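You operate a simulated robot arm through the tools that you are given. There is no shell and no other tool. Be economical: measure what you need, move in short steps, check, and stop when the job is done.

You are at the controls of a simulated robot arm. One attempt, no reset.

## Task
Set the stitch dial to the number on the outer panel's ticket, then link the pair.
Fine: end with the clutch out, the linker off and the pair in the black bin; switch off before you take them off; leave the panels in the rack.

It is judged by the outcome, as a careful person would: the job done as asked, and still so three seconds after it is handed in. It fails if anything else is knocked over, pushed out of place, dropped, spilled or broken.

## Robot
A 6-joint arm with a two-finger parallel gripper, fixed in place. Base frame: the origin is at the foot of the arm, x ahead of it, y to its left, z up. Readings come in cm, degrees, newtons and seconds.
With the tool pointing down near the work surface it reaches from about 14 to 74 cm from the base axis. Its first joint turns from -166.0 to 166.0 degrees. Payload 3.91 kg.
The TCP is the grasp point between the finger pads, 3 cm short of the fingertips. In the tool frame z runs along the fingers and y along their closing line. Largest opening 11 cm; finger width 2, thickness 1; the body of the gripper, 4.8 by 11.2 cm, starts 5.5 cm behind the TCP.
Orientation is that of the tool frame in the base frame, as a unit quaternion [w, x, y, z]. With the fingers straight down and closing along the base's y, the tool's x points along the base's -x, its y along +y and its z along -z.

## Interface
- The arm moves only by the tool arm_command. Its arguments are lists of equal length, an entry for each row: "travel": the shift along the tool's x, y, z in mm, a list of three; "dr": the turn, a rotation vector about the tool's x, y, z in degrees, a list of three; "gripper": the gripper command, from -1 (fully open) to 1 (shut), values between in proportion. In form: {"travel": [[x, y, z], ...], "dr": [[ax, ay, az], ...], "gripper": [gripper, ...]}. A call has 1 to 12 rows; each row shifts and turns the commanded pose from where the row before left it, along the tool's axes as they then stand. Rows are played at 5 a second. More than 5 cm and 8.6 degrees between two rows, or a gripper value outside its range, and nothing of the call is played. Where a pose cannot be reached the arm comes as near as it can. A force on the tool above 40 N (or 10 N above the force at the start of the call, whichever is more), or a blocked arm, ends the call early, and 0.2 s more pass. The fingers move at their own pace (about 4.5 cm/s each) and stop on an object; they squeeze with about 36 N. The grip force told is the motor's: it shows also when the fingers shut on nothing. Time passes only in rows, and 0.2 s behind the last, so rows that do not move let the fingers close. It gives the time, the measured TCP pose, the force on the tool (base axes), the opening and the grip force at its end, in the units of the frame above (readings bear some noise).
- Cameras (640 x 400 px; columns grow to the right, rows downward): "scene" is fixed at [5.07, 49.94, 151.51]; the picture's right is [-0.66, -0.75, 0.00], its down [-0.46, 0.41, -0.79] and it looks along [0.59, -0.52, -0.62] (base axes); focal length 222 px, centre (320, 200). "wrist" rides on the gripper at [-3.6, 0, -5.7] in the tool frame; the picture's right is [0.00, -1.00, 0.00], its down [0.97, 0.00, -0.24] and it looks along [0.24, 0.00, 0.97] (tool axes); focal length 218 px, centre (320, 200). There is no depth. A picture from a camera that has moved, and an enlarged one, comes with that camera's place and axes in the base frame and with its lens.
- grab_frame(camera): a new picture of that camera. No time passes.
- move_column(by): slides the trunk up (or, below 0, down) by that many cm; the arm rides with it, the base frame stays. It gives what a move gives, with no picture.
- inspect(camera, box): a new picture of the part [left, top, right, bottom] of that camera's present view, enlarged. No time passes.
- finish_job(): hands the job in; it is judged then, once.

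Work in short steps. Places have to be worked out from the pictures, the camera data and where the tool is seen: move nearer, look again, correct. Check each grasp and each placing, and mend what went wrong. You have 120 turns and 76 pictures in all, those below and enlarged ones among them. Open the gripper and draw the arm clear of the work before you hand the job in, unless the task says otherwise; then end with one line.

The tools are called after "Request:" as name(argument=value, ...) on one line, values as JSON. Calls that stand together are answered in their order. arm_command: Moves the arm, as the interface text tells. Its arguments: {"type":"object","properties":{"travel":{"type":"array"},"dr":{"type":"array"},"gripper":{"type":"array"}},"required":["travel","dr","gripper"]} The other tools are called the same way: move_column (by) slides the trunk up or down; grab_frame (camera) takes a picture; inspect (camera, box) takes an enlarged picture of a part of a camera's view; finish_job () hands the job in.

At the start:

```text
clock: 0.0
ee_pos: [25.22, 20.57, 137.96]
tcp_rot: [0.0, -0.001, 1.0, 0.0]
contact_force: [0.6, -0.2, 0.3]
gripper_width: 11.01
finger_force: 0.1
trunk travel left (down, up): [-55.2, 3.8]
```

scene: 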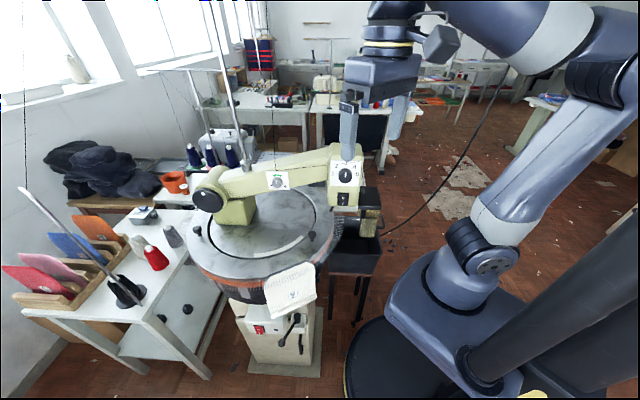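
wrist: 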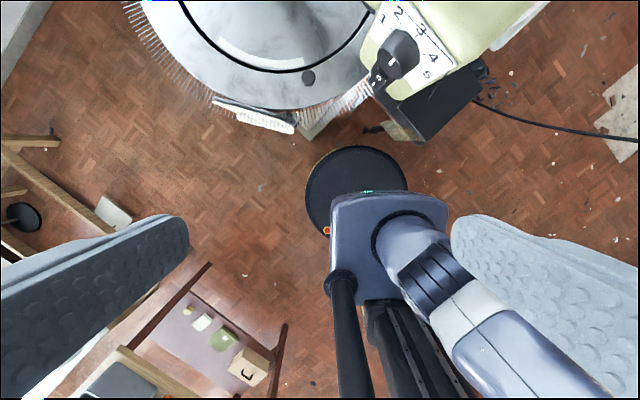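

The pictures show a dial linker with a numbered stitch dial, a ticketed piece on the ring, and a switch and lever below. I enlarge the main parts first.

Request:
inspect(camera="scene", box=[230, 250, 340, 380])

Request:
inspect(camera="scene", box=[180, 130, 400, 280])

Request:
inspect(camera="wrist", box=[200, 0, 500, 160])

Request:
inspect(camera="scene", box=[0, 180, 220, 350])

```text
3.08 times, centred on (285, 315) of scene
camera zoom: at [5.07, 49.94, 151.51], right [-0.66, -0.75, 0.0], down [-0.46, 0.41, -0.79], along [0.59, -0.52, -0.62], focal length 684 px, centre (428, -154)
```

zoom: 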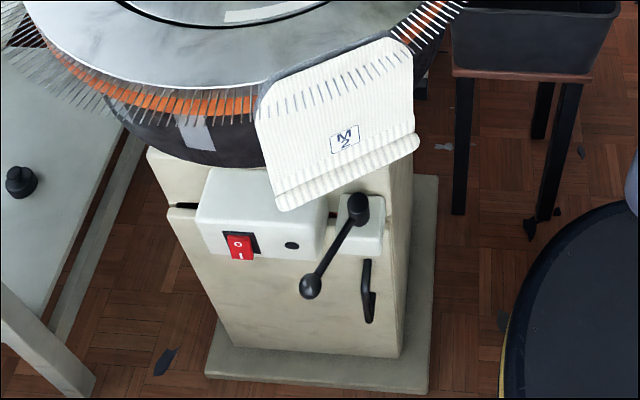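

```text
2.67 times, centred on (290, 205) of scene
camera zoom: at [5.07, 49.94, 151.51], right [-0.66, -0.75, 0.0], down [-0.46, 0.41, -0.79], along [0.59, -0.52, -0.62], focal length 593 px, centre (400, 187)
```

zoom: 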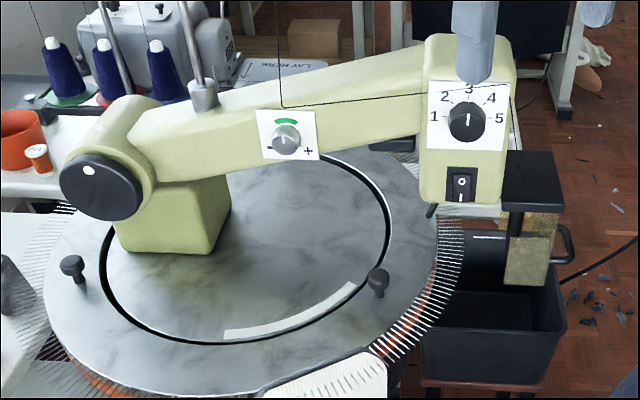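

```text
2.13 times, centred on (350, 80) of wrist
camera zoom: at [28.8, 20.64, 143.6], right [0.0, -1.0, 0.0], down [-0.97, 0.0, 0.24], along [-0.24, 0.0, -0.97], focal length 466 px, centre (256, 456)
```

zoom: 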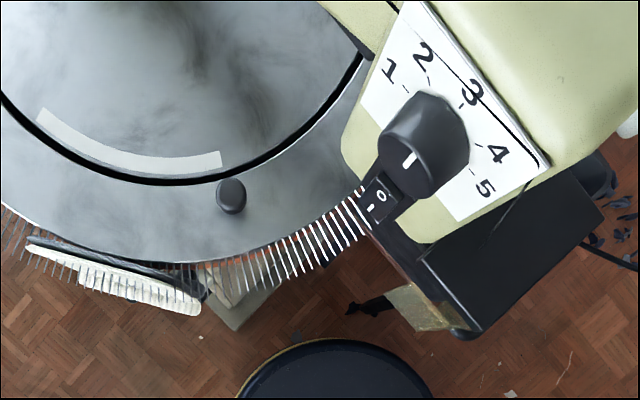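

```text
2.35 times, centred on (110, 265) of scene
camera zoom: at [5.07, 49.94, 151.51], right [-0.66, -0.75, 0.0], down [-0.46, 0.41, -0.79], along [0.59, -0.52, -0.62], focal length 523 px, centre (814, 47)
```

zoom: 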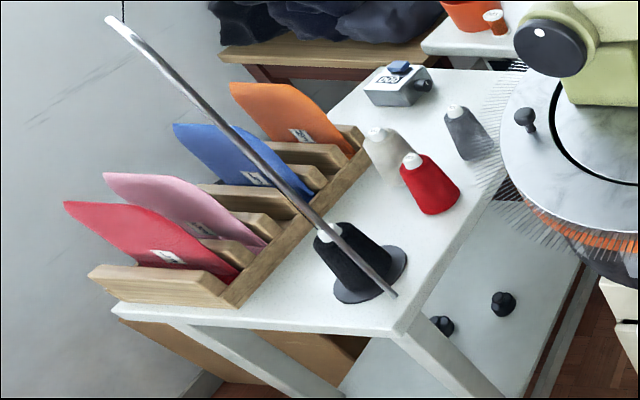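

The ticket on the visible (outer) panel reads M over 2. I place the dial at about (53,32), z≈102 with radius about 23. I tilt the tool forward for a closer view of the fronts.

Request:
arm_command(travel=[[0, 0, 0], [0, 0, 0], [0, 0, 0], [0, 0, 0], [0, 0, 0], [0, 0, 0]], dr=[[0, -8, 0], [0, -8, 0], [0, -8, 0], [0, -8, 0], [0, -8, 0], [0, -8, 0]], gripper=[1, 1, 1, 1, 1, 1])

Request:
grab_frame(camera="wrist")

```text
clock: 1.4
ee_pos: [25.19, 20.63, 137.78]
tcp_rot: [0.408, 0.0, 0.913, 0.001]
contact_force: [0.5, -0.1, -0.3]
gripper_width: 0.0
finger_force: 14.2
trunk travel left (down, up): [-55.2, 3.8]
```

```text
69 pictures are left
camera wrist: at [23.39, 20.64, 144.4], right [0.0, -1.0, 0.0], down [-0.83, 0.0, -0.56], along [0.56, 0.0, -0.83], focal length 218 px, centre (320, 200)
```

wrist: 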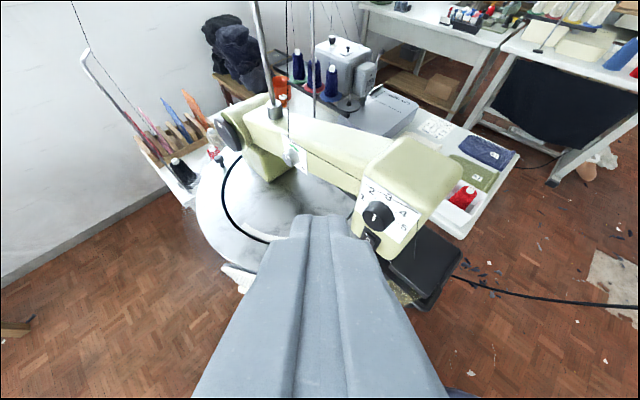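

The closed fingers block the centre of the view. I back off along −x and lower the trunk to see the front of the machine.

Request:
arm_command(travel=[[0, 0, -40], [0, 0, -40], [0, 0, -40]], dr=[[0, -8, 0], [0, -8, 0], [0, -8, 0]], gripper=[-1, -1, -1])

Request:
move_column(by=-25)

Request:
grab_frame(camera="wrist")

Request:
grab_frame(camera="scene")

```text
clock: 2.2
ee_pos: [17.66, 19.91, 144.85]
tcp_rot: [0.581, 0.027, 0.813, 0.004]
contact_force: [1.1, -0.1, 0.2]
gripper_width: 6.88
finger_force: 0.1
out of reach, approached as far as the arm can: row 3
trunk travel left (down, up): [-55.2, 3.8]
```

```text
clock: 4.8
ee_pos: [17.57, 20.22, 119.95]
tcp_rot: [0.582, 0.024, 0.813, 0.004]
contact_force: [-0.1, -0.1, -0.6]
gripper_width: 10.99
finger_force: 0.1
trunk travel left (down, up): [-30.2, 28.8]
```

```text
68 pictures are left
camera wrist: at [13.37, 20.19, 125.08], right [-0.04, -1.0, -0.04], down [-0.54, 0.05, -0.84], along [0.84, -0.01, -0.54], focal length 218 px, centre (320, 200)
```

wrist: 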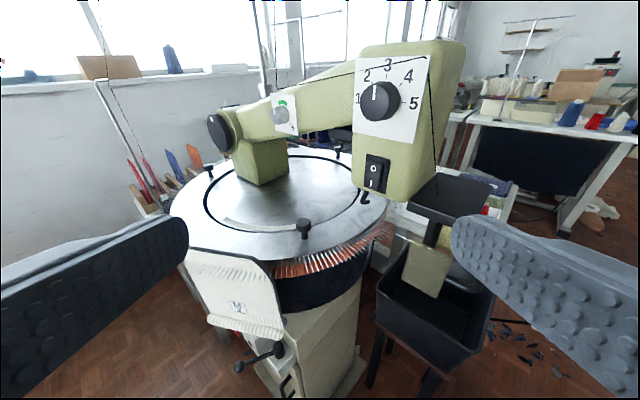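

```text
67 pictures are left
```

scene: 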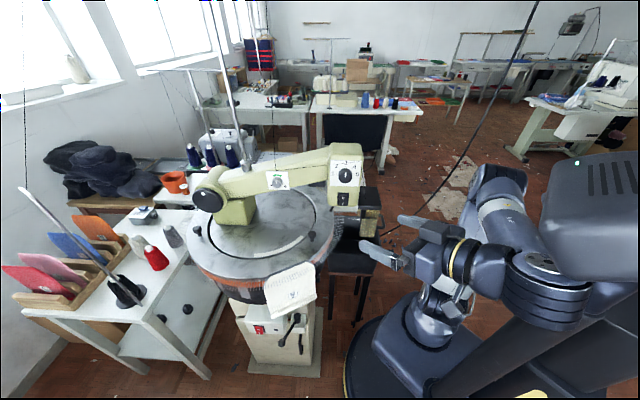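

Now both fronts are in view, so I enlarge the stitch dial, the ticket and the base controls.

Request:
inspect(camera="wrist", box=[340, 40, 470, 200])

Request:
inspect(camera="wrist", box=[180, 240, 320, 400])

Request:
inspect(camera="scene", box=[270, 260, 330, 310])

Request:
inspect(camera="scene", box=[320, 140, 400, 190])

```text
2.50 times, centred on (405, 120) of wrist
camera zoom: at [13.37, 20.19, 125.08], right [-0.04, -1.0, -0.04], down [-0.54, 0.05, -0.84], along [0.84, -0.01, -0.54], focal length 546 px, centre (108, 400)
```

zoom: 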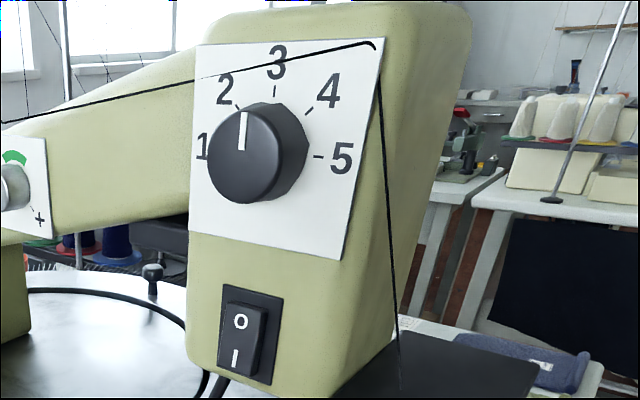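

```text
2.50 times, centred on (250, 320) of wrist
camera zoom: at [13.37, 20.19, 125.08], right [-0.04, -1.0, -0.04], down [-0.54, 0.05, -0.84], along [0.84, -0.01, -0.54], focal length 546 px, centre (495, -100)
```

zoom: 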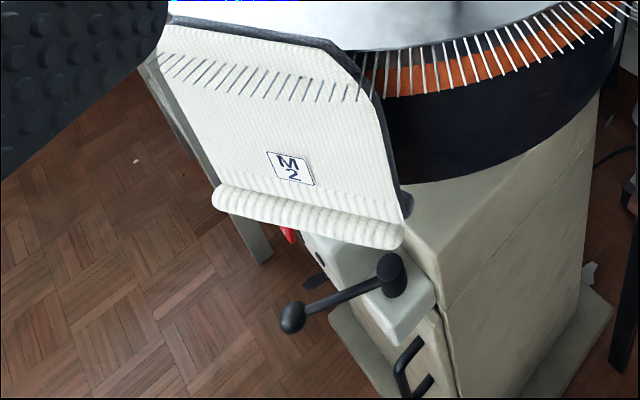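

```text
8.00 times, centred on (300, 285) of scene
camera zoom: at [5.07, 49.94, 151.51], right [-0.66, -0.75, 0.0], down [-0.46, 0.41, -0.79], along [0.59, -0.52, -0.62], focal length 1778 px, centre (480, -480)
```

zoom: 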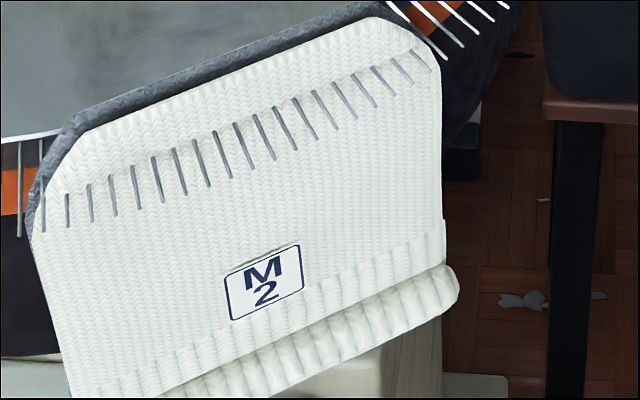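

```text
8.00 times, centred on (360, 165) of scene
camera zoom: at [5.07, 49.94, 151.51], right [-0.66, -0.75, 0.0], down [-0.46, 0.41, -0.79], along [0.59, -0.52, -0.62], focal length 1778 px, centre (0, 480)
```

zoom: 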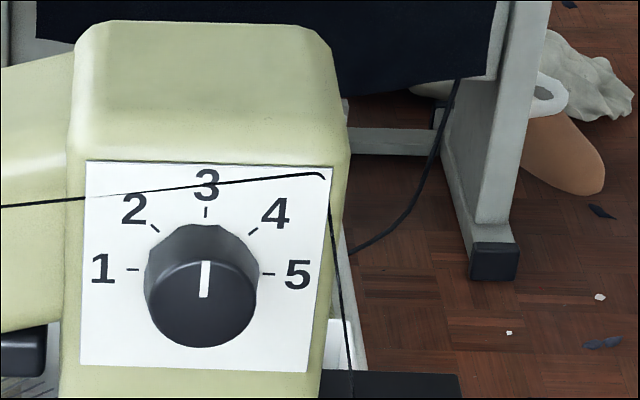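

The outer panel's ticket is "2", and the dial stands at 3 with its mark upright. From two views I get the knob at about (36,14.3,121.4), and the machine front faces (-0.73,+0.69). I turn the tool horizontal, facing the plate, and stand off from it.

Request:
arm_command(travel=[[0, 0, 40], [0, 0, 40], [0, 0, 40], [0, 0, 0], [0, 0, 0], [0, 0, 0], [0, 0, 0], [0, 0, 0], [0, 0, 0], [0, 0, 0]], dr=[[0, -6.2, 0], [0, -6.2, 0], [0, -6.2, 0], [0, 0, 0], [7.5, 0, 0], [7.5, 0, 0], [7.5, 0, 0], [7.5, 0, 0], [7.5, 0, 0], [7.5, 0, 0]], gripper=[0.05, 0.05, 0.05, 0.05, 0.05, 0.05, 0.05, 0.05, 0.05, 0.05])

Request:
grab_frame(camera="wrist")

```text
clock: 7.0
ee_pos: [32.78, 19.76, 116.43]
tcp_rot: [0.657, 0.271, 0.65, -0.268]
contact_force: [-1.5, -0.1, 0.1]
gripper_width: 5.22
finger_force: 0.1
out of reach, approached as far as the arm can: row 9, 10
trunk travel left (down, up): [-30.2, 28.8]
```

```text
62 pictures are left
camera wrist: at [28.68, 23.94, 119.99], right [-0.71, -0.71, -0.01], down [-0.16, 0.17, -0.97], along [0.69, -0.69, -0.23], focal length 218 px, centre (320, 200)
```

wrist: 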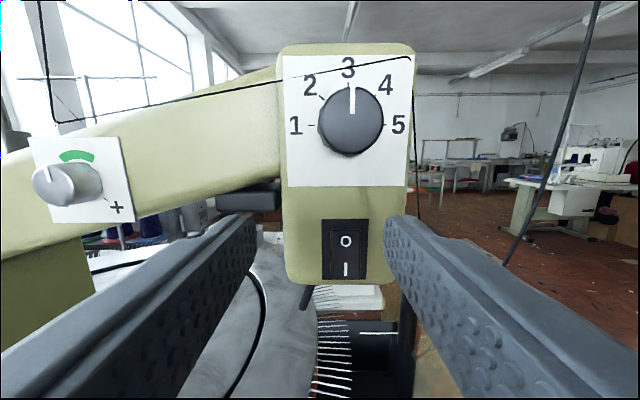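

The view is head-on, and the ray to the knob agrees with (36,14.3,121.35). I raise the trunk 4.9 cm, shift 1.6 cm to the right, and check.

Request:
move_column(by=4.9)

Request:
arm_command(travel=[[0, -8, 0], [0, -8, 0], [0, 0, 0]], dr=[[0, 0, 0], [0, 0, 0], [0, 0, 0]], gripper=[0.05, 0.05, 0.05])

Request:
grab_frame(camera="wrist")

```text
clock: 7.9
ee_pos: [32.78, 19.83, 121.33]
tcp_rot: [0.657, 0.271, 0.65, -0.268]
contact_force: [-0.9, 0.0, -0.4]
gripper_width: 5.24
finger_force: 0.1
trunk travel left (down, up): [-35.1, 23.9]
```

```text
clock: 8.7
ee_pos: [32.14, 18.39, 121.23]
tcp_rot: [0.657, 0.271, 0.651, -0.267]
contact_force: [0.8, 0.4, 0.1]
gripper_width: 5.2
finger_force: 0.1
out of reach, approached as far as the arm can: row 2
trunk travel left (down, up): [-35.1, 23.9]
```

```text
61 pictures are left
camera wrist: at [28.09, 22.51, 124.83], right [-0.7, -0.71, -0.01], down [-0.16, 0.17, -0.97], along [0.69, -0.68, -0.23], focal length 218 px, centre (320, 200)
```

wrist: 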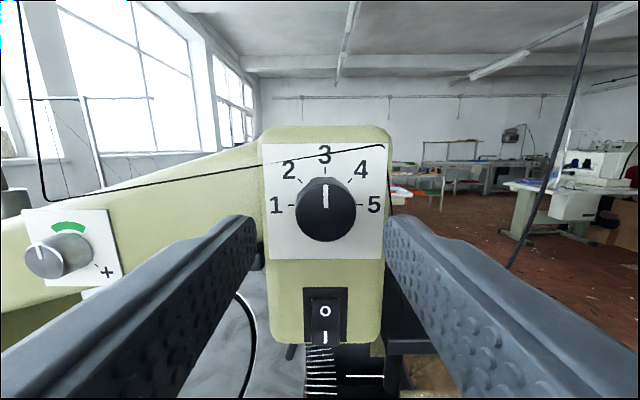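

The knob is about 2 mm right of my centre line and level with the fingers. I advance in steps with the fingers straddling it.

Request:
arm_command(travel=[[0, -2, 15], [0, 0, 15], [0, 0, 0]], dr=[[0, 0, 0], [0, 0, 0], [0, 0, 0]], gripper=[0.05, 0.05, 0.05])

Request:
grab_frame(camera="wrist")

```text
clock: 9.5
ee_pos: [34.12, 16.16, 121.25]
tcp_rot: [0.658, 0.27, 0.65, -0.267]
contact_force: [0.2, -0.8, 0.0]
gripper_width: 5.24
finger_force: 0.0
trunk travel left (down, up): [-35.1, 23.9]
```

```text
60 pictures are left
camera wrist: at [30.07, 20.27, 124.76], right [-0.7, -0.71, -0.01], down [-0.16, 0.17, -0.97], along [0.69, -0.68, -0.23], focal length 218 px, centre (320, 200)
```

wrist: 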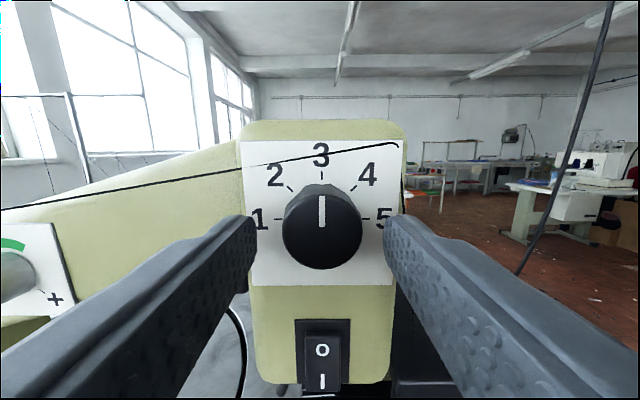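

It is centred. I go forward 10 mm more and close on the knob.

Request:
arm_command(travel=[[0, 0, 10], [0, 0, 0], [0, 0, 0], [0, 0, 0]], dr=[[0, 0, 0], [0, 0, 0], [0, 0, 0], [0, 0, 0]], gripper=[0.05, 1, 1, 1])

Request:
grab_frame(camera="wrist")

```text
clock: 10.5
ee_pos: [34.8, 15.35, 121.24]
tcp_rot: [0.657, 0.271, 0.651, -0.268]
contact_force: [-5.6, -5.5, -3.7]
gripper_width: 3.51
finger_force: 44.8
trunk travel left (down, up): [-35.1, 23.9]
```

```text
59 pictures are left
camera wrist: at [30.76, 19.46, 124.83], right [-0.71, -0.71, -0.01], down [-0.16, 0.17, -0.97], along [0.69, -0.69, -0.23], focal length 218 px, centre (320, 200)
```

wrist: 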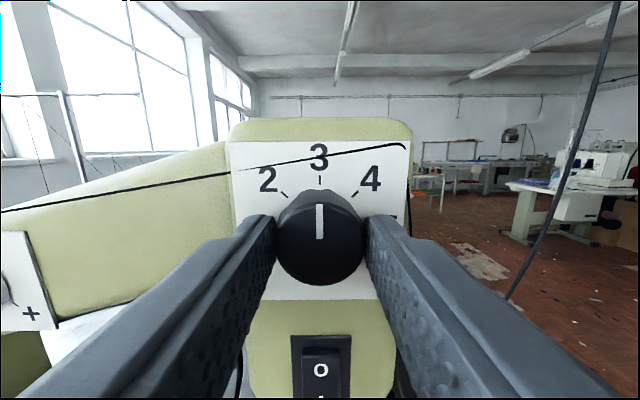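

I have it gripped at 3.5 cm. I turn it anticlockwise, −22.5° first, and check that the mark follows.

Request:
arm_command(travel=[[0, 0, 0], [0, 0, 0], [0, 0, 0], [0, 0, 0], [0, 0, 0]], dr=[[0, 0, -5.5], [0, 0, -5.5], [0, 0, -5.5], [0, 0, -5.5], [0, 0, 0]], gripper=[1, 1, 1, 1, 1])

Request:
grab_frame(camera="wrist")

```text
clock: 11.7
ee_pos: [34.85, 15.4, 121.27]
tcp_rot: [0.592, 0.143, 0.691, -0.39]
contact_force: [-16.0, -16.8, -20.4]
gripper_width: 3.5
finger_force: 44.3
trunk travel left (down, up): [-35.1, 23.9]
```

```text
58 pictures are left
camera wrist: at [31.73, 20.42, 124.59], right [-0.66, -0.66, 0.37], down [-0.42, -0.09, -0.9], along [0.62, -0.75, -0.22], focal length 218 px, centre (320, 200)
```

wrist: 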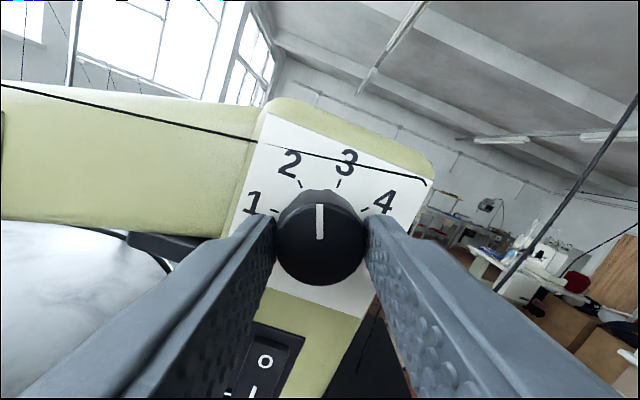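

The mark follows the turn. There is some side load, so I nudge the tool with it while turning the rest of the way.

Request:
arm_command(travel=[[1, -0.5, 0], [0.5, 0, 0], [0, 0, 0], [0, 0, 0], [0, 0, 0]], dr=[[0, 0, -5.7], [0, 0, -5.7], [0, 0, -5.8], [0, 0, -5.8], [0, 0, 0]], gripper=[1, 1, 1, 1, 1])

Request:
grab_frame(camera="wrist")

```text
clock: 12.9
ee_pos: [34.85, 15.46, 121.26]
tcp_rot: [0.505, 0.003, 0.704, -0.499]
contact_force: [-3.5, -12.0, 3.3]
gripper_width: 3.47
finger_force: 45.3
trunk travel left (down, up): [-35.1, 23.9]
```

```text
57 pictures are left
camera wrist: at [32.54, 21.26, 123.8], right [-0.51, -0.5, 0.7], down [-0.65, -0.32, -0.69], along [0.57, -0.8, -0.16], focal length 218 px, centre (320, 200)
```

wrist: 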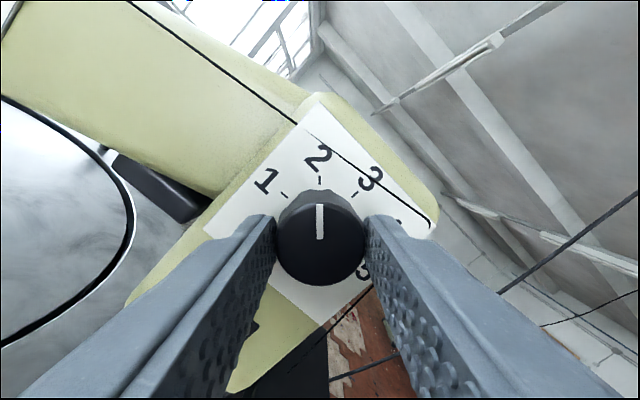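

The mark lines up with 2. I release, back away along the knob axis, and look.

Request:
arm_command(travel=[[0, 0, 0], [0, 0, 0], [0, 0, -25], [0, 0, -25], [0, 0, 0]], dr=[[0, 0, 0], [0, 0, 0], [0, 0, 0], [0, 0, 0], [0, 0, 0]], gripper=[0.05, 0.05, 0.05, 0.05, 0.05])

Request:
inspect(camera="wrist", box=[220, 100, 420, 300])

Request:
inspect(camera="scene", box=[230, 270, 340, 380])

```text
clock: 14.1
ee_pos: [32.14, 18.75, 120.99]
tcp_rot: [0.505, 0.0, 0.705, -0.498]
contact_force: [0.4, -0.4, -0.3]
gripper_width: 5.24
finger_force: 0.0
out of reach, approached as far as the arm can: row 4
trunk travel left (down, up): [-35.1, 23.9]
```

```text
2.00 times, centred on (320, 200) of wrist
camera zoom: at [29.9, 24.56, 123.53], right [-0.5, -0.5, 0.7], down [-0.65, -0.32, -0.69], along [0.57, -0.8, -0.17], focal length 436 px, centre (320, 200)
```

zoom: 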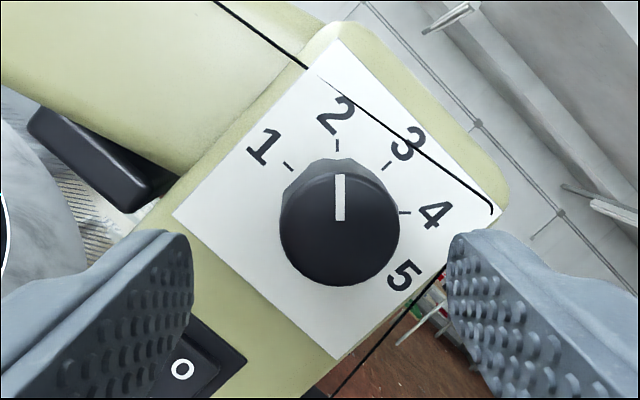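

```text
3.64 times, centred on (285, 325) of scene
camera zoom: at [5.07, 49.94, 151.51], right [-0.66, -0.75, 0.0], down [-0.46, 0.41, -0.79], along [0.59, -0.52, -0.62], focal length 808 px, centre (447, -254)
```

zoom: 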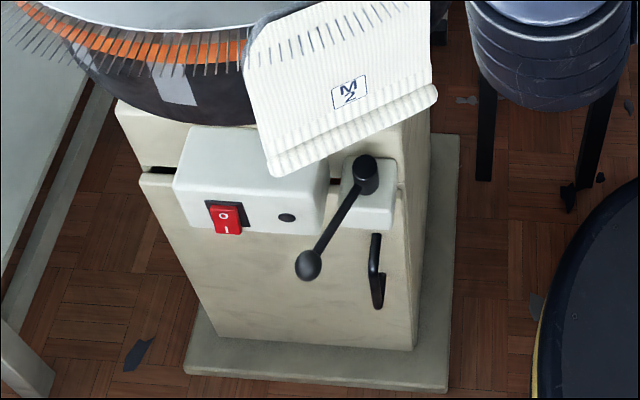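

The stitch dial reads 2. The lower controls triangulate to a red rocker at about (45,44,64), the lever hub at (38.6,31.5,68) and the lever ball at (35.5,40,67). I unroll and back away to the left for a frontal view.

Request:
arm_command(travel=[[0, 0, 0], [0, 0, 0], [0, 0, 0], [0, 0, 0], [0, 0, 0], [0, 0, 0], [0, 20, -30], [0, 20, -35], [0, 20, -35], [0, 25, -35], [0, 25, -35], [0, 25, -35]], dr=[[0, 0, 7.5], [0, 0, 7.5], [0, 0, 7.5], [0, 0, 7.5], [0, 0, 7.5], [0, 0, 7.5], [0, 0, 0], [0, 0, 0], [0, 0, 0], [0, 0, 0], [0, 0, 0], [0, 0, 0]], gripper=[-1, -1, -1, -1, -1, -1, -1, -1, -1, -1, -1, -1])

Request:
move_column(by=-30)

Request:
grab_frame(camera="wrist")

```text
clock: 16.7
ee_pos: [39.0, 39.02, 120.75]
tcp_rot: [0.658, 0.269, 0.651, -0.266]
contact_force: [1.1, -0.9, 0.2]
gripper_width: 11.01
finger_force: 0.1
out of reach, approached as far as the arm can: row 7, 8, 9, 10, 11, 12
trunk travel left (down, up): [-35.1, 23.9]
```

```text
clock: 18.4
ee_pos: [38.96, 38.83, 104.18]
tcp_rot: [0.662, 0.269, 0.648, -0.264]
contact_force: [-0.4, -0.1, 3.9]
gripper_width: 11.02
finger_force: 0.1
trunk travel left (down, up): [-17.9, 41.1]
stopped: the force on the tool passed its limit (the readings are from after the stop); the commanded pose is now the measured one
```

```text
54 pictures are left
camera wrist: at [34.8, 42.87, 107.75], right [-0.7, -0.72, -0.01], down [-0.15, 0.17, -0.97], along [0.7, -0.68, -0.22], focal length 218 px, centre (320, 200)
```

wrist: 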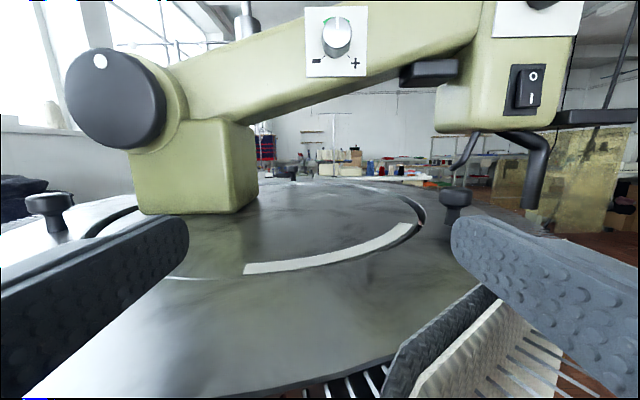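

The retreat was blocked by reach and I lowered onto the dial plate, where the force limit stopped me. I should have checked the reading before lowering. I raise straight up now and check for damage.

Request:
move_column(by=14)

Request:
grab_frame(camera="scene")

Request:
grab_frame(camera="wrist")

```text
clock: 20.1
ee_pos: [38.97, 38.88, 118.12]
tcp_rot: [0.663, 0.268, 0.648, -0.263]
contact_force: [1.2, 0.6, -0.1]
gripper_width: 11.0
finger_force: 0.0
trunk travel left (down, up): [-31.9, 27.1]
```

```text
53 pictures are left
```

scene: 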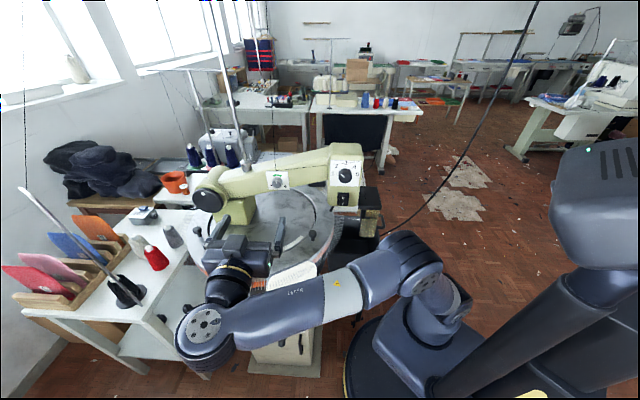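

```text
52 pictures are left
camera wrist: at [34.81, 42.92, 121.75], right [-0.7, -0.72, -0.01], down [-0.15, 0.17, -0.97], along [0.7, -0.68, -0.22], focal length 218 px, centre (320, 200)
```

wrist: 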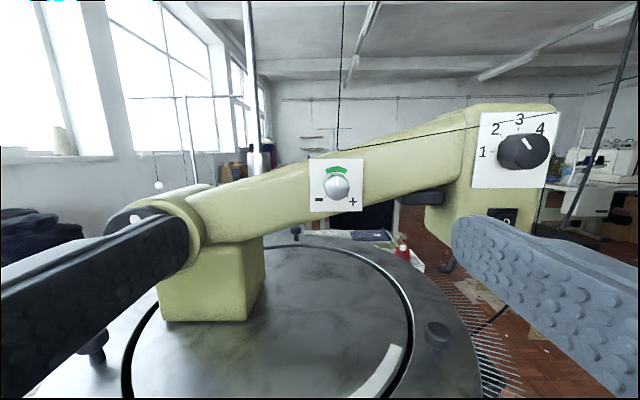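

Nothing looks disturbed. Now that I'm further left, I try the straight retreat again from here.

Request:
arm_command(travel=[[0, 0, -40], [0, 0, -40], [0, 0, -40]], dr=[[0, 0, 0], [0, 0, 0], [0, 0, 0]], gripper=[1, 1, 1])

```text
clock: 20.9
ee_pos: [36.86, 46.26, 119.52]
tcp_rot: [0.666, 0.264, 0.647, -0.262]
contact_force: [0.7, -0.2, 0.0]
gripper_width: 3.9
finger_force: 0.1
out of reach, approached as far as the arm can: row 1, 2, 3
trunk travel left (down, up): [-31.9, 27.1]
```

The level retreat is limited by reach. I tilt the tool back toward 45° down, which brings the wrist in, and back off in that attitude.

Request:
arm_command(travel=[[0, 0, 0], [0, 0, 0], [0, 0, 0], [0, 0, 0], [0, 0, 0], [0, 0, 0]], dr=[[0, 7.5, 0], [0, 7.5, 0], [0, 7.5, 0], [0, 7.5, 0], [0, 7.5, 0], [0, 7.5, 0]], gripper=[1, 1, 1, 1, 1, 1])

```text
clock: 22.3
ee_pos: [51.56, 36.76, 112.98]
tcp_rot: [0.371, 0.343, 0.853, -0.131]
contact_force: [-0.5, -0.4, 0.2]
gripper_width: 0.02
finger_force: 36.0
out of reach, approached as far as the arm can: row 1, 2, 3, 4, 5, 6
trunk travel left (down, up): [-31.9, 27.1]
```

It moved to (51.6,36.8,113), well off what I asked. I look before doing anything else.

Request:
grab_frame(camera="scene")

Request:
grab_frame(camera="wrist")

```text
51 pictures are left
```

scene: 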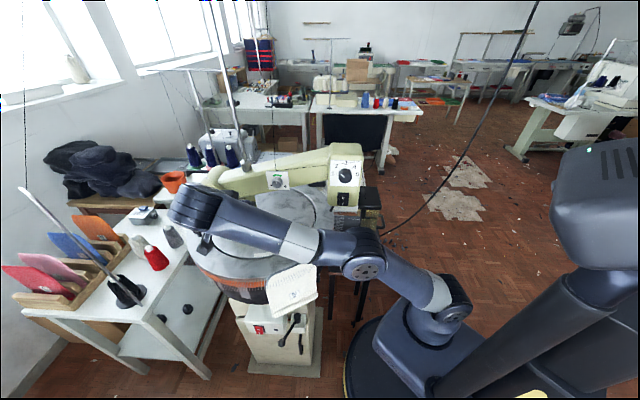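

```text
50 pictures are left
camera wrist: at [50.29, 37.72, 119.45], right [-0.68, -0.73, -0.03], down [-0.6, 0.59, -0.54], along [0.41, -0.35, -0.84], focal length 218 px, centre (320, 200)
```

wrist: 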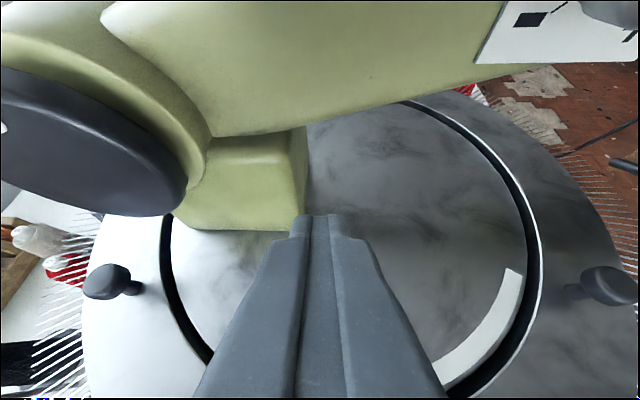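

The trunk is too low for tool poses this high, so the arm is fully stretched over the dial. I raise the trunk, then bring the commanded pose down relative to the arm so it becomes reachable.

Request:
move_column(by=22)

Request:
arm_command(travel=[[10, 0, 10], [20, 0, 20], [20, 0, 20], [20, 0, 20]], dr=[[0, 0, 0], [0, 0, 0], [0, 0, 0], [0, 0, 0]], gripper=[1, 1, 1, 1])

```text
clock: 24.6
ee_pos: [51.68, 36.72, 134.91]
tcp_rot: [0.373, 0.343, 0.852, -0.132]
contact_force: [-0.6, -0.3, 0.2]
gripper_width: 0.0
finger_force: 36.3
trunk travel left (down, up): [-53.9, 5.1]
```

```text
clock: 25.6
ee_pos: [51.9, 36.57, 125.14]
tcp_rot: [0.371, 0.344, 0.853, -0.131]
contact_force: [0.2, 0.4, 0.3]
gripper_width: 0.0
finger_force: 35.9
trunk travel left (down, up): [-53.9, 5.1]
```

The commanded pose now tracks the measured one. I move out over the front-left rim in steps.

Request:
arm_command(travel=[[38, -10, -30], [38, -10, -30], [38, -10, -30], [38, -10, -30], [38, -10, -30]], dr=[[0, 0, 0], [0, 0, 0], [0, 0, 0], [0, 0, 0], [0, 0, 0]], gripper=[1, 1, 1, 1, 1])

```text
clock: 26.8
ee_pos: [30.77, 49.63, 121.38]
tcp_rot: [0.372, 0.343, 0.853, -0.13]
contact_force: [-0.9, -0.1, -0.6]
gripper_width: 0.01
finger_force: 35.9
trunk travel left (down, up): [-53.9, 5.1]
```

I'm clear of the rim, at n≈13 against about 8. I back off 5 cm more horizontally, then lower the trunk 25 cm and look.

Request:
arm_command(travel=[[18, 0, -18], [18, 0, -18]], dr=[[0, 0, 0], [0, 0, 0]], gripper=[1, 1])

Request:
move_column(by=-20)

Request:
grab_frame(camera="wrist")

```text
clock: 27.4
ee_pos: [27.86, 50.57, 119.08]
tcp_rot: [0.372, 0.342, 0.853, -0.129]
contact_force: [1.1, 0.4, -0.5]
gripper_width: 0.0
finger_force: 36.1
out of reach, approached as far as the arm can: row 1, 2
trunk travel left (down, up): [-53.9, 5.1]
```

```text
clock: 29.6
ee_pos: [27.91, 50.65, 99.17]
tcp_rot: [0.373, 0.342, 0.853, -0.13]
contact_force: [0.0, 0.3, -0.6]
gripper_width: 0.0
finger_force: 36.0
trunk travel left (down, up): [-33.9, 25.1]
```

```text
49 pictures are left
camera wrist: at [26.6, 51.68, 105.78], right [-0.68, -0.73, -0.03], down [-0.6, 0.59, -0.54], along [0.41, -0.35, -0.84], focal length 218 px, centre (320, 200)
```

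wrist: 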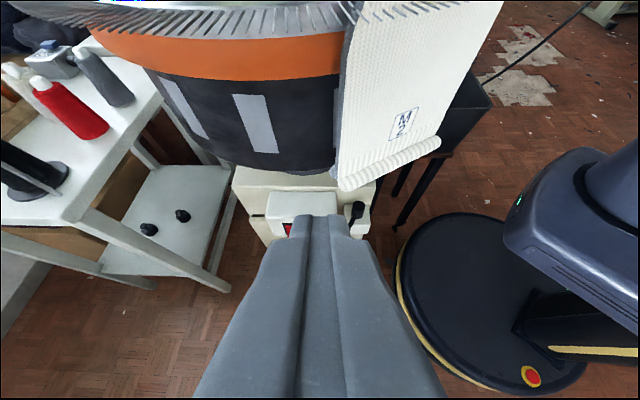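

The rocker's ray agrees with about (45.5,44,64). I lower another 15 cm for a clearer, less top-down view.

Request:
move_column(by=-15)

Request:
arm_command(travel=[[0, 0, 0], [0, 0, 0], [0, 0, 0]], dr=[[0, -8, 0], [0, -8, 0], [0, 0, 0]], gripper=[-1, -1, -1])

Request:
grab_frame(camera="wrist")

```text
clock: 31.3
ee_pos: [27.89, 50.59, 84.28]
tcp_rot: [0.372, 0.343, 0.853, -0.13]
contact_force: [-0.1, -0.4, -0.1]
gripper_width: 0.0
finger_force: 36.1
trunk travel left (down, up): [-18.9, 40.1]
```

```text
clock: 32.1
ee_pos: [29.17, 48.22, 82.44]
tcp_rot: [0.489, 0.32, 0.793, -0.174]
contact_force: [-0.5, 0.3, 0.8]
gripper_width: 6.86
finger_force: 0.1
out of reach, approached as far as the arm can: row 1, 2
trunk travel left (down, up): [-18.9, 40.1]
```

```text
48 pictures are left
camera wrist: at [26.53, 50.45, 88.26], right [-0.68, -0.73, -0.04], down [-0.47, 0.47, -0.75], along [0.57, -0.49, -0.66], focal length 218 px, centre (320, 200)
```

wrist: 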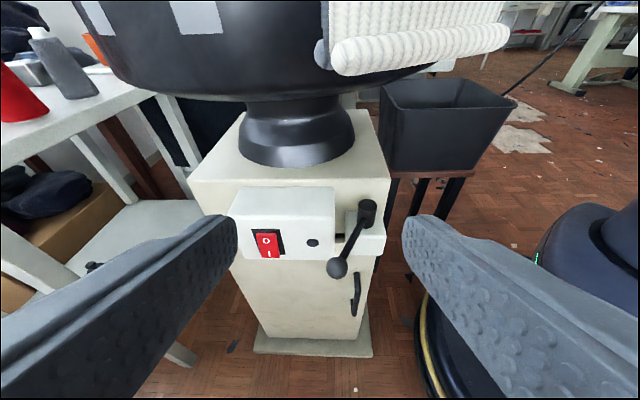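

Request:
inspect(camera="wrist", box=[220, 170, 400, 290])

```text
3.33 times, centred on (310, 230) of wrist
camera zoom: at [26.53, 50.45, 88.26], right [-0.68, -0.73, -0.04], down [-0.47, 0.47, -0.75], along [0.57, -0.49, -0.66], focal length 728 px, centre (353, 100)
```

zoom: 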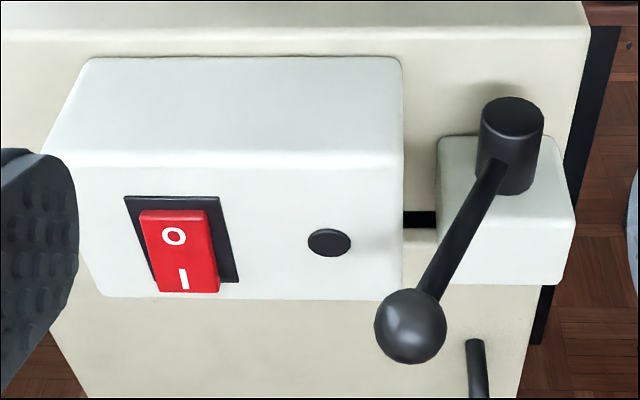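

The rocker is at about (46.5,43.5,62.5) with its lower "I" half standing proud, so it is off. The lever runs from its hub at (39,31,68) out to the ball at (36,40,65.6) and appears to swing sideways. I close the fingers and stage 5 cm short of the "I" half.

Request:
arm_command(travel=[[0, 0, 0], [23.4, 15, 31], [23.4, 15, 31], [23.4, 15, 31], [23.4, 15, 31], [23.4, 15, 31], [0, 0, 0]], dr=[[0, 0, 0], [0, 0, 0], [0, 0, 0], [0, 0, 0], [0, 0, 0], [0, 0, 0], [0, 0, 0]], gripper=[1, 1, 1, 1, 1, 1, 1])

Request:
grab_frame(camera="wrist")

Request:
inspect(camera="scene", box=[200, 240, 340, 390])

```text
clock: 33.7
ee_pos: [40.61, 48.76, 65.19]
tcp_rot: [0.486, 0.321, 0.793, -0.176]
contact_force: [-0.4, 0.2, -0.1]
gripper_width: 0.0
finger_force: 36.4
trunk travel left (down, up): [-18.9, 40.1]
```

```text
46 pictures are left
camera wrist: at [38.09, 51.01, 71.03], right [-0.68, -0.73, -0.03], down [-0.47, 0.47, -0.75], along [0.56, -0.49, -0.66], focal length 218 px, centre (320, 200)
```

wrist: 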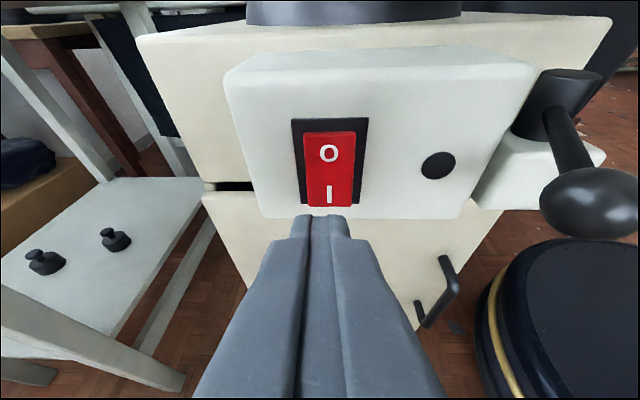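

```text
2.67 times, centred on (270, 315) of scene
camera zoom: at [5.07, 49.94, 151.51], right [-0.66, -0.75, 0.0], down [-0.46, 0.41, -0.79], along [0.59, -0.52, -0.62], focal length 593 px, centre (453, -107)
```

zoom: 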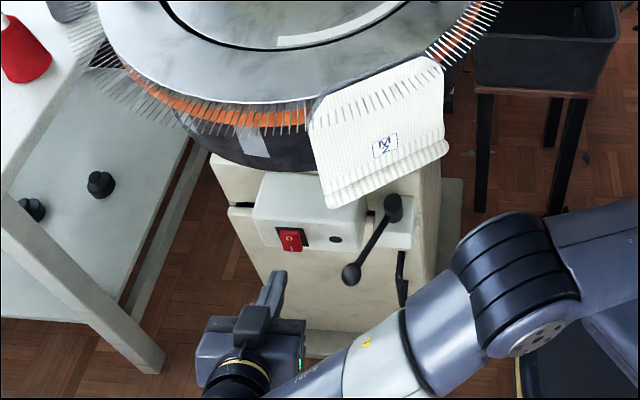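

Two close views put the "I" at about (44.9,44.3,63), 3.5 cm ahead of the fingertips and slightly lower. I advance horizontally in small steps until it yields.

Request:
arm_command(travel=[[7.1, -3, 3.7], [-6, 0, 11], [-6, 0, 11], [-2.3, 0, 4.4], [-2.3, 0, 4.4]], dr=[[0, 0, 0], [0, 0, 0], [0, 0, 0], [0, 0, 0], [0, 0, 0]], gripper=[1, 1, 1, 1, 1])

Request:
inspect(camera="wrist", box=[220, 80, 460, 240])

```text
clock: 34.9
ee_pos: [42.69, 46.24, 64.3]
tcp_rot: [0.487, 0.32, 0.794, -0.175]
contact_force: [-19.6, 17.5, -2.9]
gripper_width: 0.02
finger_force: 35.9
trunk travel left (down, up): [-18.9, 40.1]
```

```text
2.50 times, centred on (340, 160) of wrist
camera zoom: at [40.15, 48.51, 70.13], right [-0.68, -0.73, -0.03], down [-0.47, 0.47, -0.75], along [0.56, -0.49, -0.66], focal length 546 px, centre (270, 300)
```

zoom: 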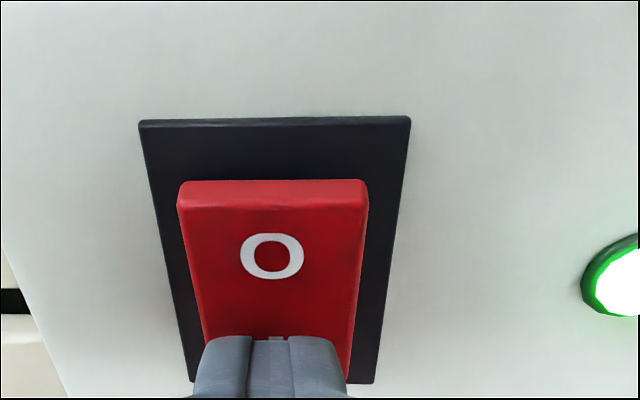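

The pilot lamp is lit green, so the power is on. I back straight off and check the machine's state.

Request:
arm_command(travel=[[11, 0, -21], [11, 0, -21], [0, 0, 0]], dr=[[0, 0, 0], [0, 0, 0], [0, 0, 0]], gripper=[1, 1, 1])

Request:
grab_frame(camera="wrist")

Request:
inspect(camera="scene", box=[180, 140, 400, 380])

```text
clock: 35.7
ee_pos: [39.58, 49.2, 64.19]
tcp_rot: [0.487, 0.321, 0.793, -0.176]
contact_force: [-0.7, -1.2, 0.8]
gripper_width: 0.0
finger_force: 36.4
trunk travel left (down, up): [-18.9, 40.1]
```

```text
43 pictures are left
camera wrist: at [36.98, 51.49, 70.11], right [-0.68, -0.73, -0.03], down [-0.47, 0.47, -0.75], along [0.56, -0.49, -0.66], focal length 218 px, centre (320, 200)
```

wrist: 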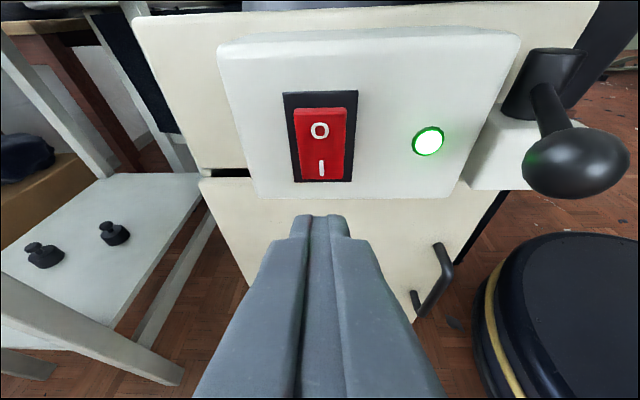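

```text
1.67 times, centred on (290, 260) of scene
camera zoom: at [5.07, 49.94, 151.51], right [-0.66, -0.75, 0.0], down [-0.46, 0.41, -0.79], along [0.59, -0.52, -0.62], focal length 370 px, centre (370, 100)
```

zoom: 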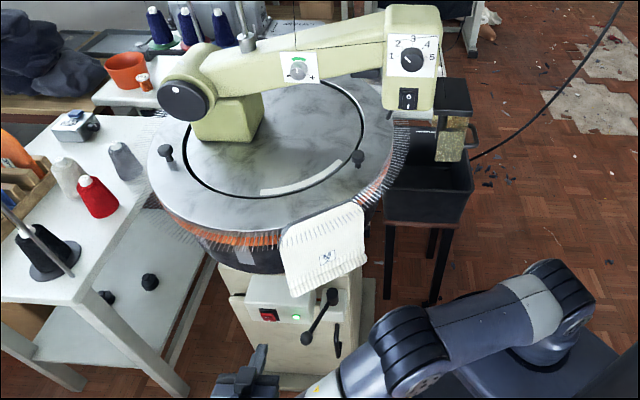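

The pilot is lit and the ring stays still, so the clutch is out. The ball is at (35.8,40,65.6), and I stage the closed fingers just to its left.

Request:
arm_command(travel=[[-15, -29, 3], [-15, -29, 2.5], [0, 0, 0]], dr=[[0, 0, 0], [0, 0, 0], [0, 0, 0]], gripper=[1, 1, 1])

Request:
grab_frame(camera="wrist")

```text
clock: 36.5
ee_pos: [36.77, 43.58, 66.59]
tcp_rot: [0.487, 0.322, 0.793, -0.177]
contact_force: [-0.3, -0.4, 0.2]
gripper_width: 0.01
finger_force: 36.1
trunk travel left (down, up): [-18.9, 40.1]
```

```text
41 pictures are left
camera wrist: at [34.28, 45.88, 72.34], right [-0.68, -0.73, -0.03], down [-0.47, 0.47, -0.75], along [0.56, -0.49, -0.66], focal length 218 px, centre (320, 200)
```

wrist: 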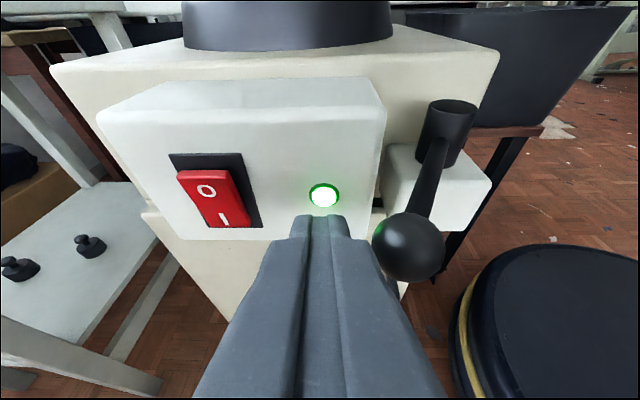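

The fingers stand just left of the ball. I push it to the right by about 4 cm and check the force.

Request:
arm_command(travel=[[0, -12, 0], [0, -12, 0], [0, -12, 0], [0, -12, 0]], dr=[[0, 0, 0], [0, 0, 0], [0, 0, 0], [0, 0, 0]], gripper=[1, 1, 1, 1])

Request:
grab_frame(camera="wrist")

```text
clock: 37.5
ee_pos: [33.74, 40.0, 66.22]
tcp_rot: [0.487, 0.322, 0.792, -0.179]
contact_force: [-0.2, -0.1, -0.2]
gripper_width: 0.0
finger_force: 36.1
trunk travel left (down, up): [-18.9, 40.1]
```

```text
40 pictures are left
camera wrist: at [31.18, 42.18, 72.12], right [-0.68, -0.73, -0.03], down [-0.47, 0.47, -0.75], along [0.56, -0.5, -0.66], focal length 218 px, centre (320, 200)
```

wrist: 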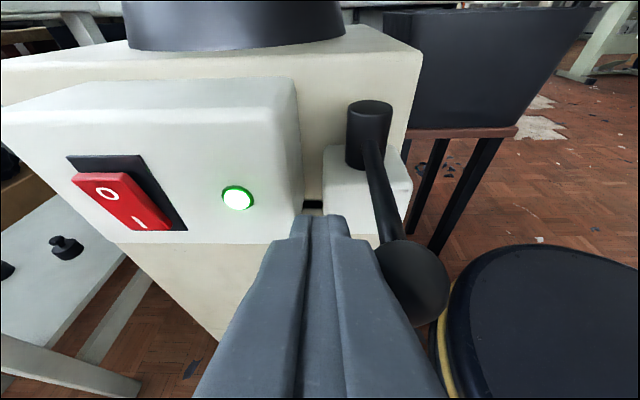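

The lever swings freely and is now about straight out. I push further right and watch the ring.

Request:
arm_command(travel=[[0, -12, 0], [0, -12, 0], [0, -10, 0]], dr=[[0, 0, 0], [0, 0, 0], [0, 0, 0]], gripper=[1, 1, 1])

Request:
inspect(camera="scene", box=[180, 140, 400, 380])

```text
clock: 38.3
ee_pos: [31.54, 37.63, 66.39]
tcp_rot: [0.488, 0.321, 0.792, -0.177]
contact_force: [0.2, -1.2, 0.2]
gripper_width: 0.01
finger_force: 36.7
trunk travel left (down, up): [-18.9, 40.1]
```

```text
1.67 times, centred on (290, 260) of scene
camera zoom: at [5.07, 49.94, 151.51], right [-0.66, -0.75, 0.0], down [-0.46, 0.41, -0.79], along [0.59, -0.52, -0.62], focal length 370 px, centre (370, 100)
```

zoom: 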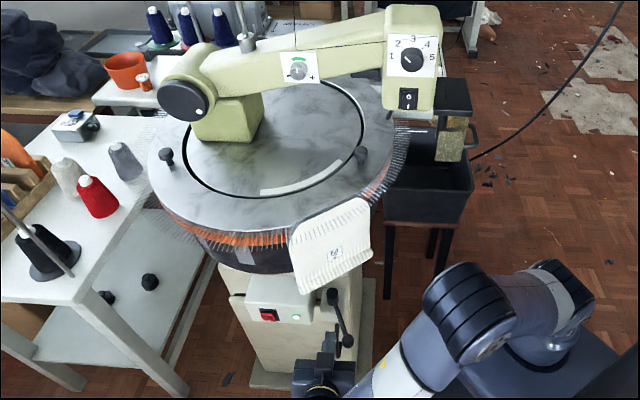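

The pair has begun to move right toward the head, so the clutch is in and the ring is turning. I retreat and go round to the far side of the ball, ready to declutch.

Request:
arm_command(travel=[[0, 6, 0], [14, 0, -27], [14, 0, -27], [0, -45, 0], [0, -40, 0]], dr=[[0, 0, 0], [0, 0, 0], [0, 0, 0], [0, 0, 0], [0, 0, 0]], gripper=[1, 1, 1, 1, 1])

Request:
grab_frame(camera="wrist")

Request:
inspect(camera="scene", box=[180, 140, 400, 380])

```text
clock: 39.5
ee_pos: [21.53, 36.22, 65.88]
tcp_rot: [0.487, 0.321, 0.793, -0.176]
contact_force: [-0.2, 0.0, 0.0]
gripper_width: 0.03
finger_force: 35.8
trunk travel left (down, up): [-18.9, 40.1]
```

```text
38 pictures are left
camera wrist: at [18.89, 38.36, 71.81], right [-0.68, -0.73, -0.03], down [-0.47, 0.47, -0.75], along [0.56, -0.49, -0.66], focal length 218 px, centre (320, 200)
```

wrist: 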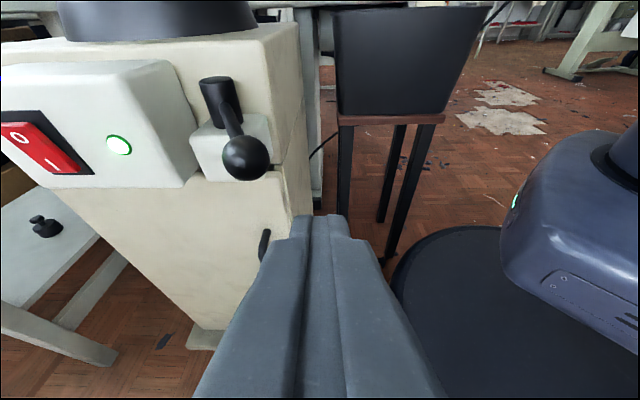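

```text
1.67 times, centred on (290, 260) of scene
camera zoom: at [5.07, 49.94, 151.51], right [-0.66, -0.75, 0.0], down [-0.46, 0.41, -0.79], along [0.59, -0.52, -0.62], focal length 370 px, centre (370, 100)
```

zoom: 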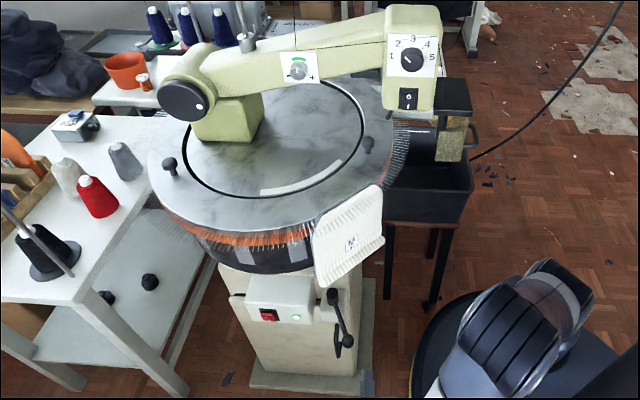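

The ring turns about 7–8°/s and the pair is heading under the head. The ball now sits at about (29.6,34.4,66). I stage just right of it and keep watching.

Request:
arm_command(travel=[[-12.5, 3, 24], [-12.5, 2, 24], [0, 0, 0], [0, 0, 0], [0, 0, 0]], dr=[[0, 0, 0], [0, 0, 0], [0, 0, 0], [0, 0, 0], [0, 0, 0]], gripper=[1, 1, 1, 1, 1])

Request:
grab_frame(camera="wrist")

Request:
inspect(camera="scene", box=[180, 140, 400, 380])

```text
clock: 40.7
ee_pos: [25.9, 32.57, 66.04]
tcp_rot: [0.487, 0.321, 0.793, -0.176]
contact_force: [-0.1, -0.2, 0.0]
gripper_width: 0.01
finger_force: 35.4
trunk travel left (down, up): [-18.9, 40.1]
```

```text
36 pictures are left
camera wrist: at [23.34, 34.88, 71.8], right [-0.68, -0.73, -0.03], down [-0.47, 0.47, -0.75], along [0.56, -0.49, -0.66], focal length 218 px, centre (320, 200)
```

wrist: 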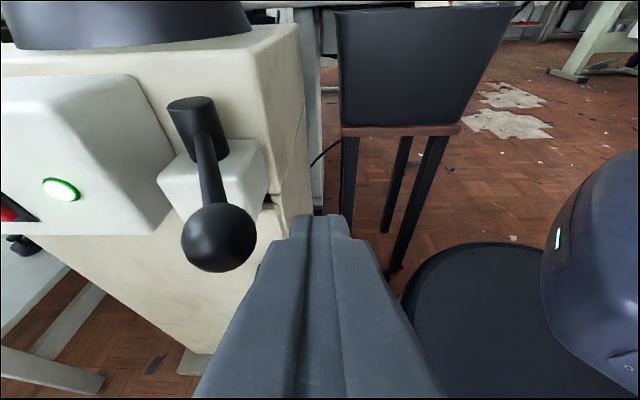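

```text
1.67 times, centred on (290, 260) of scene
camera zoom: at [5.07, 49.94, 151.51], right [-0.66, -0.75, 0.0], down [-0.46, 0.41, -0.79], along [0.59, -0.52, -0.62], focal length 370 px, centre (370, 100)
```

zoom: 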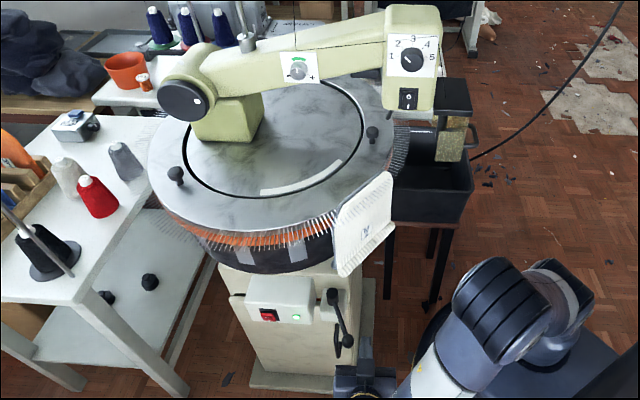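

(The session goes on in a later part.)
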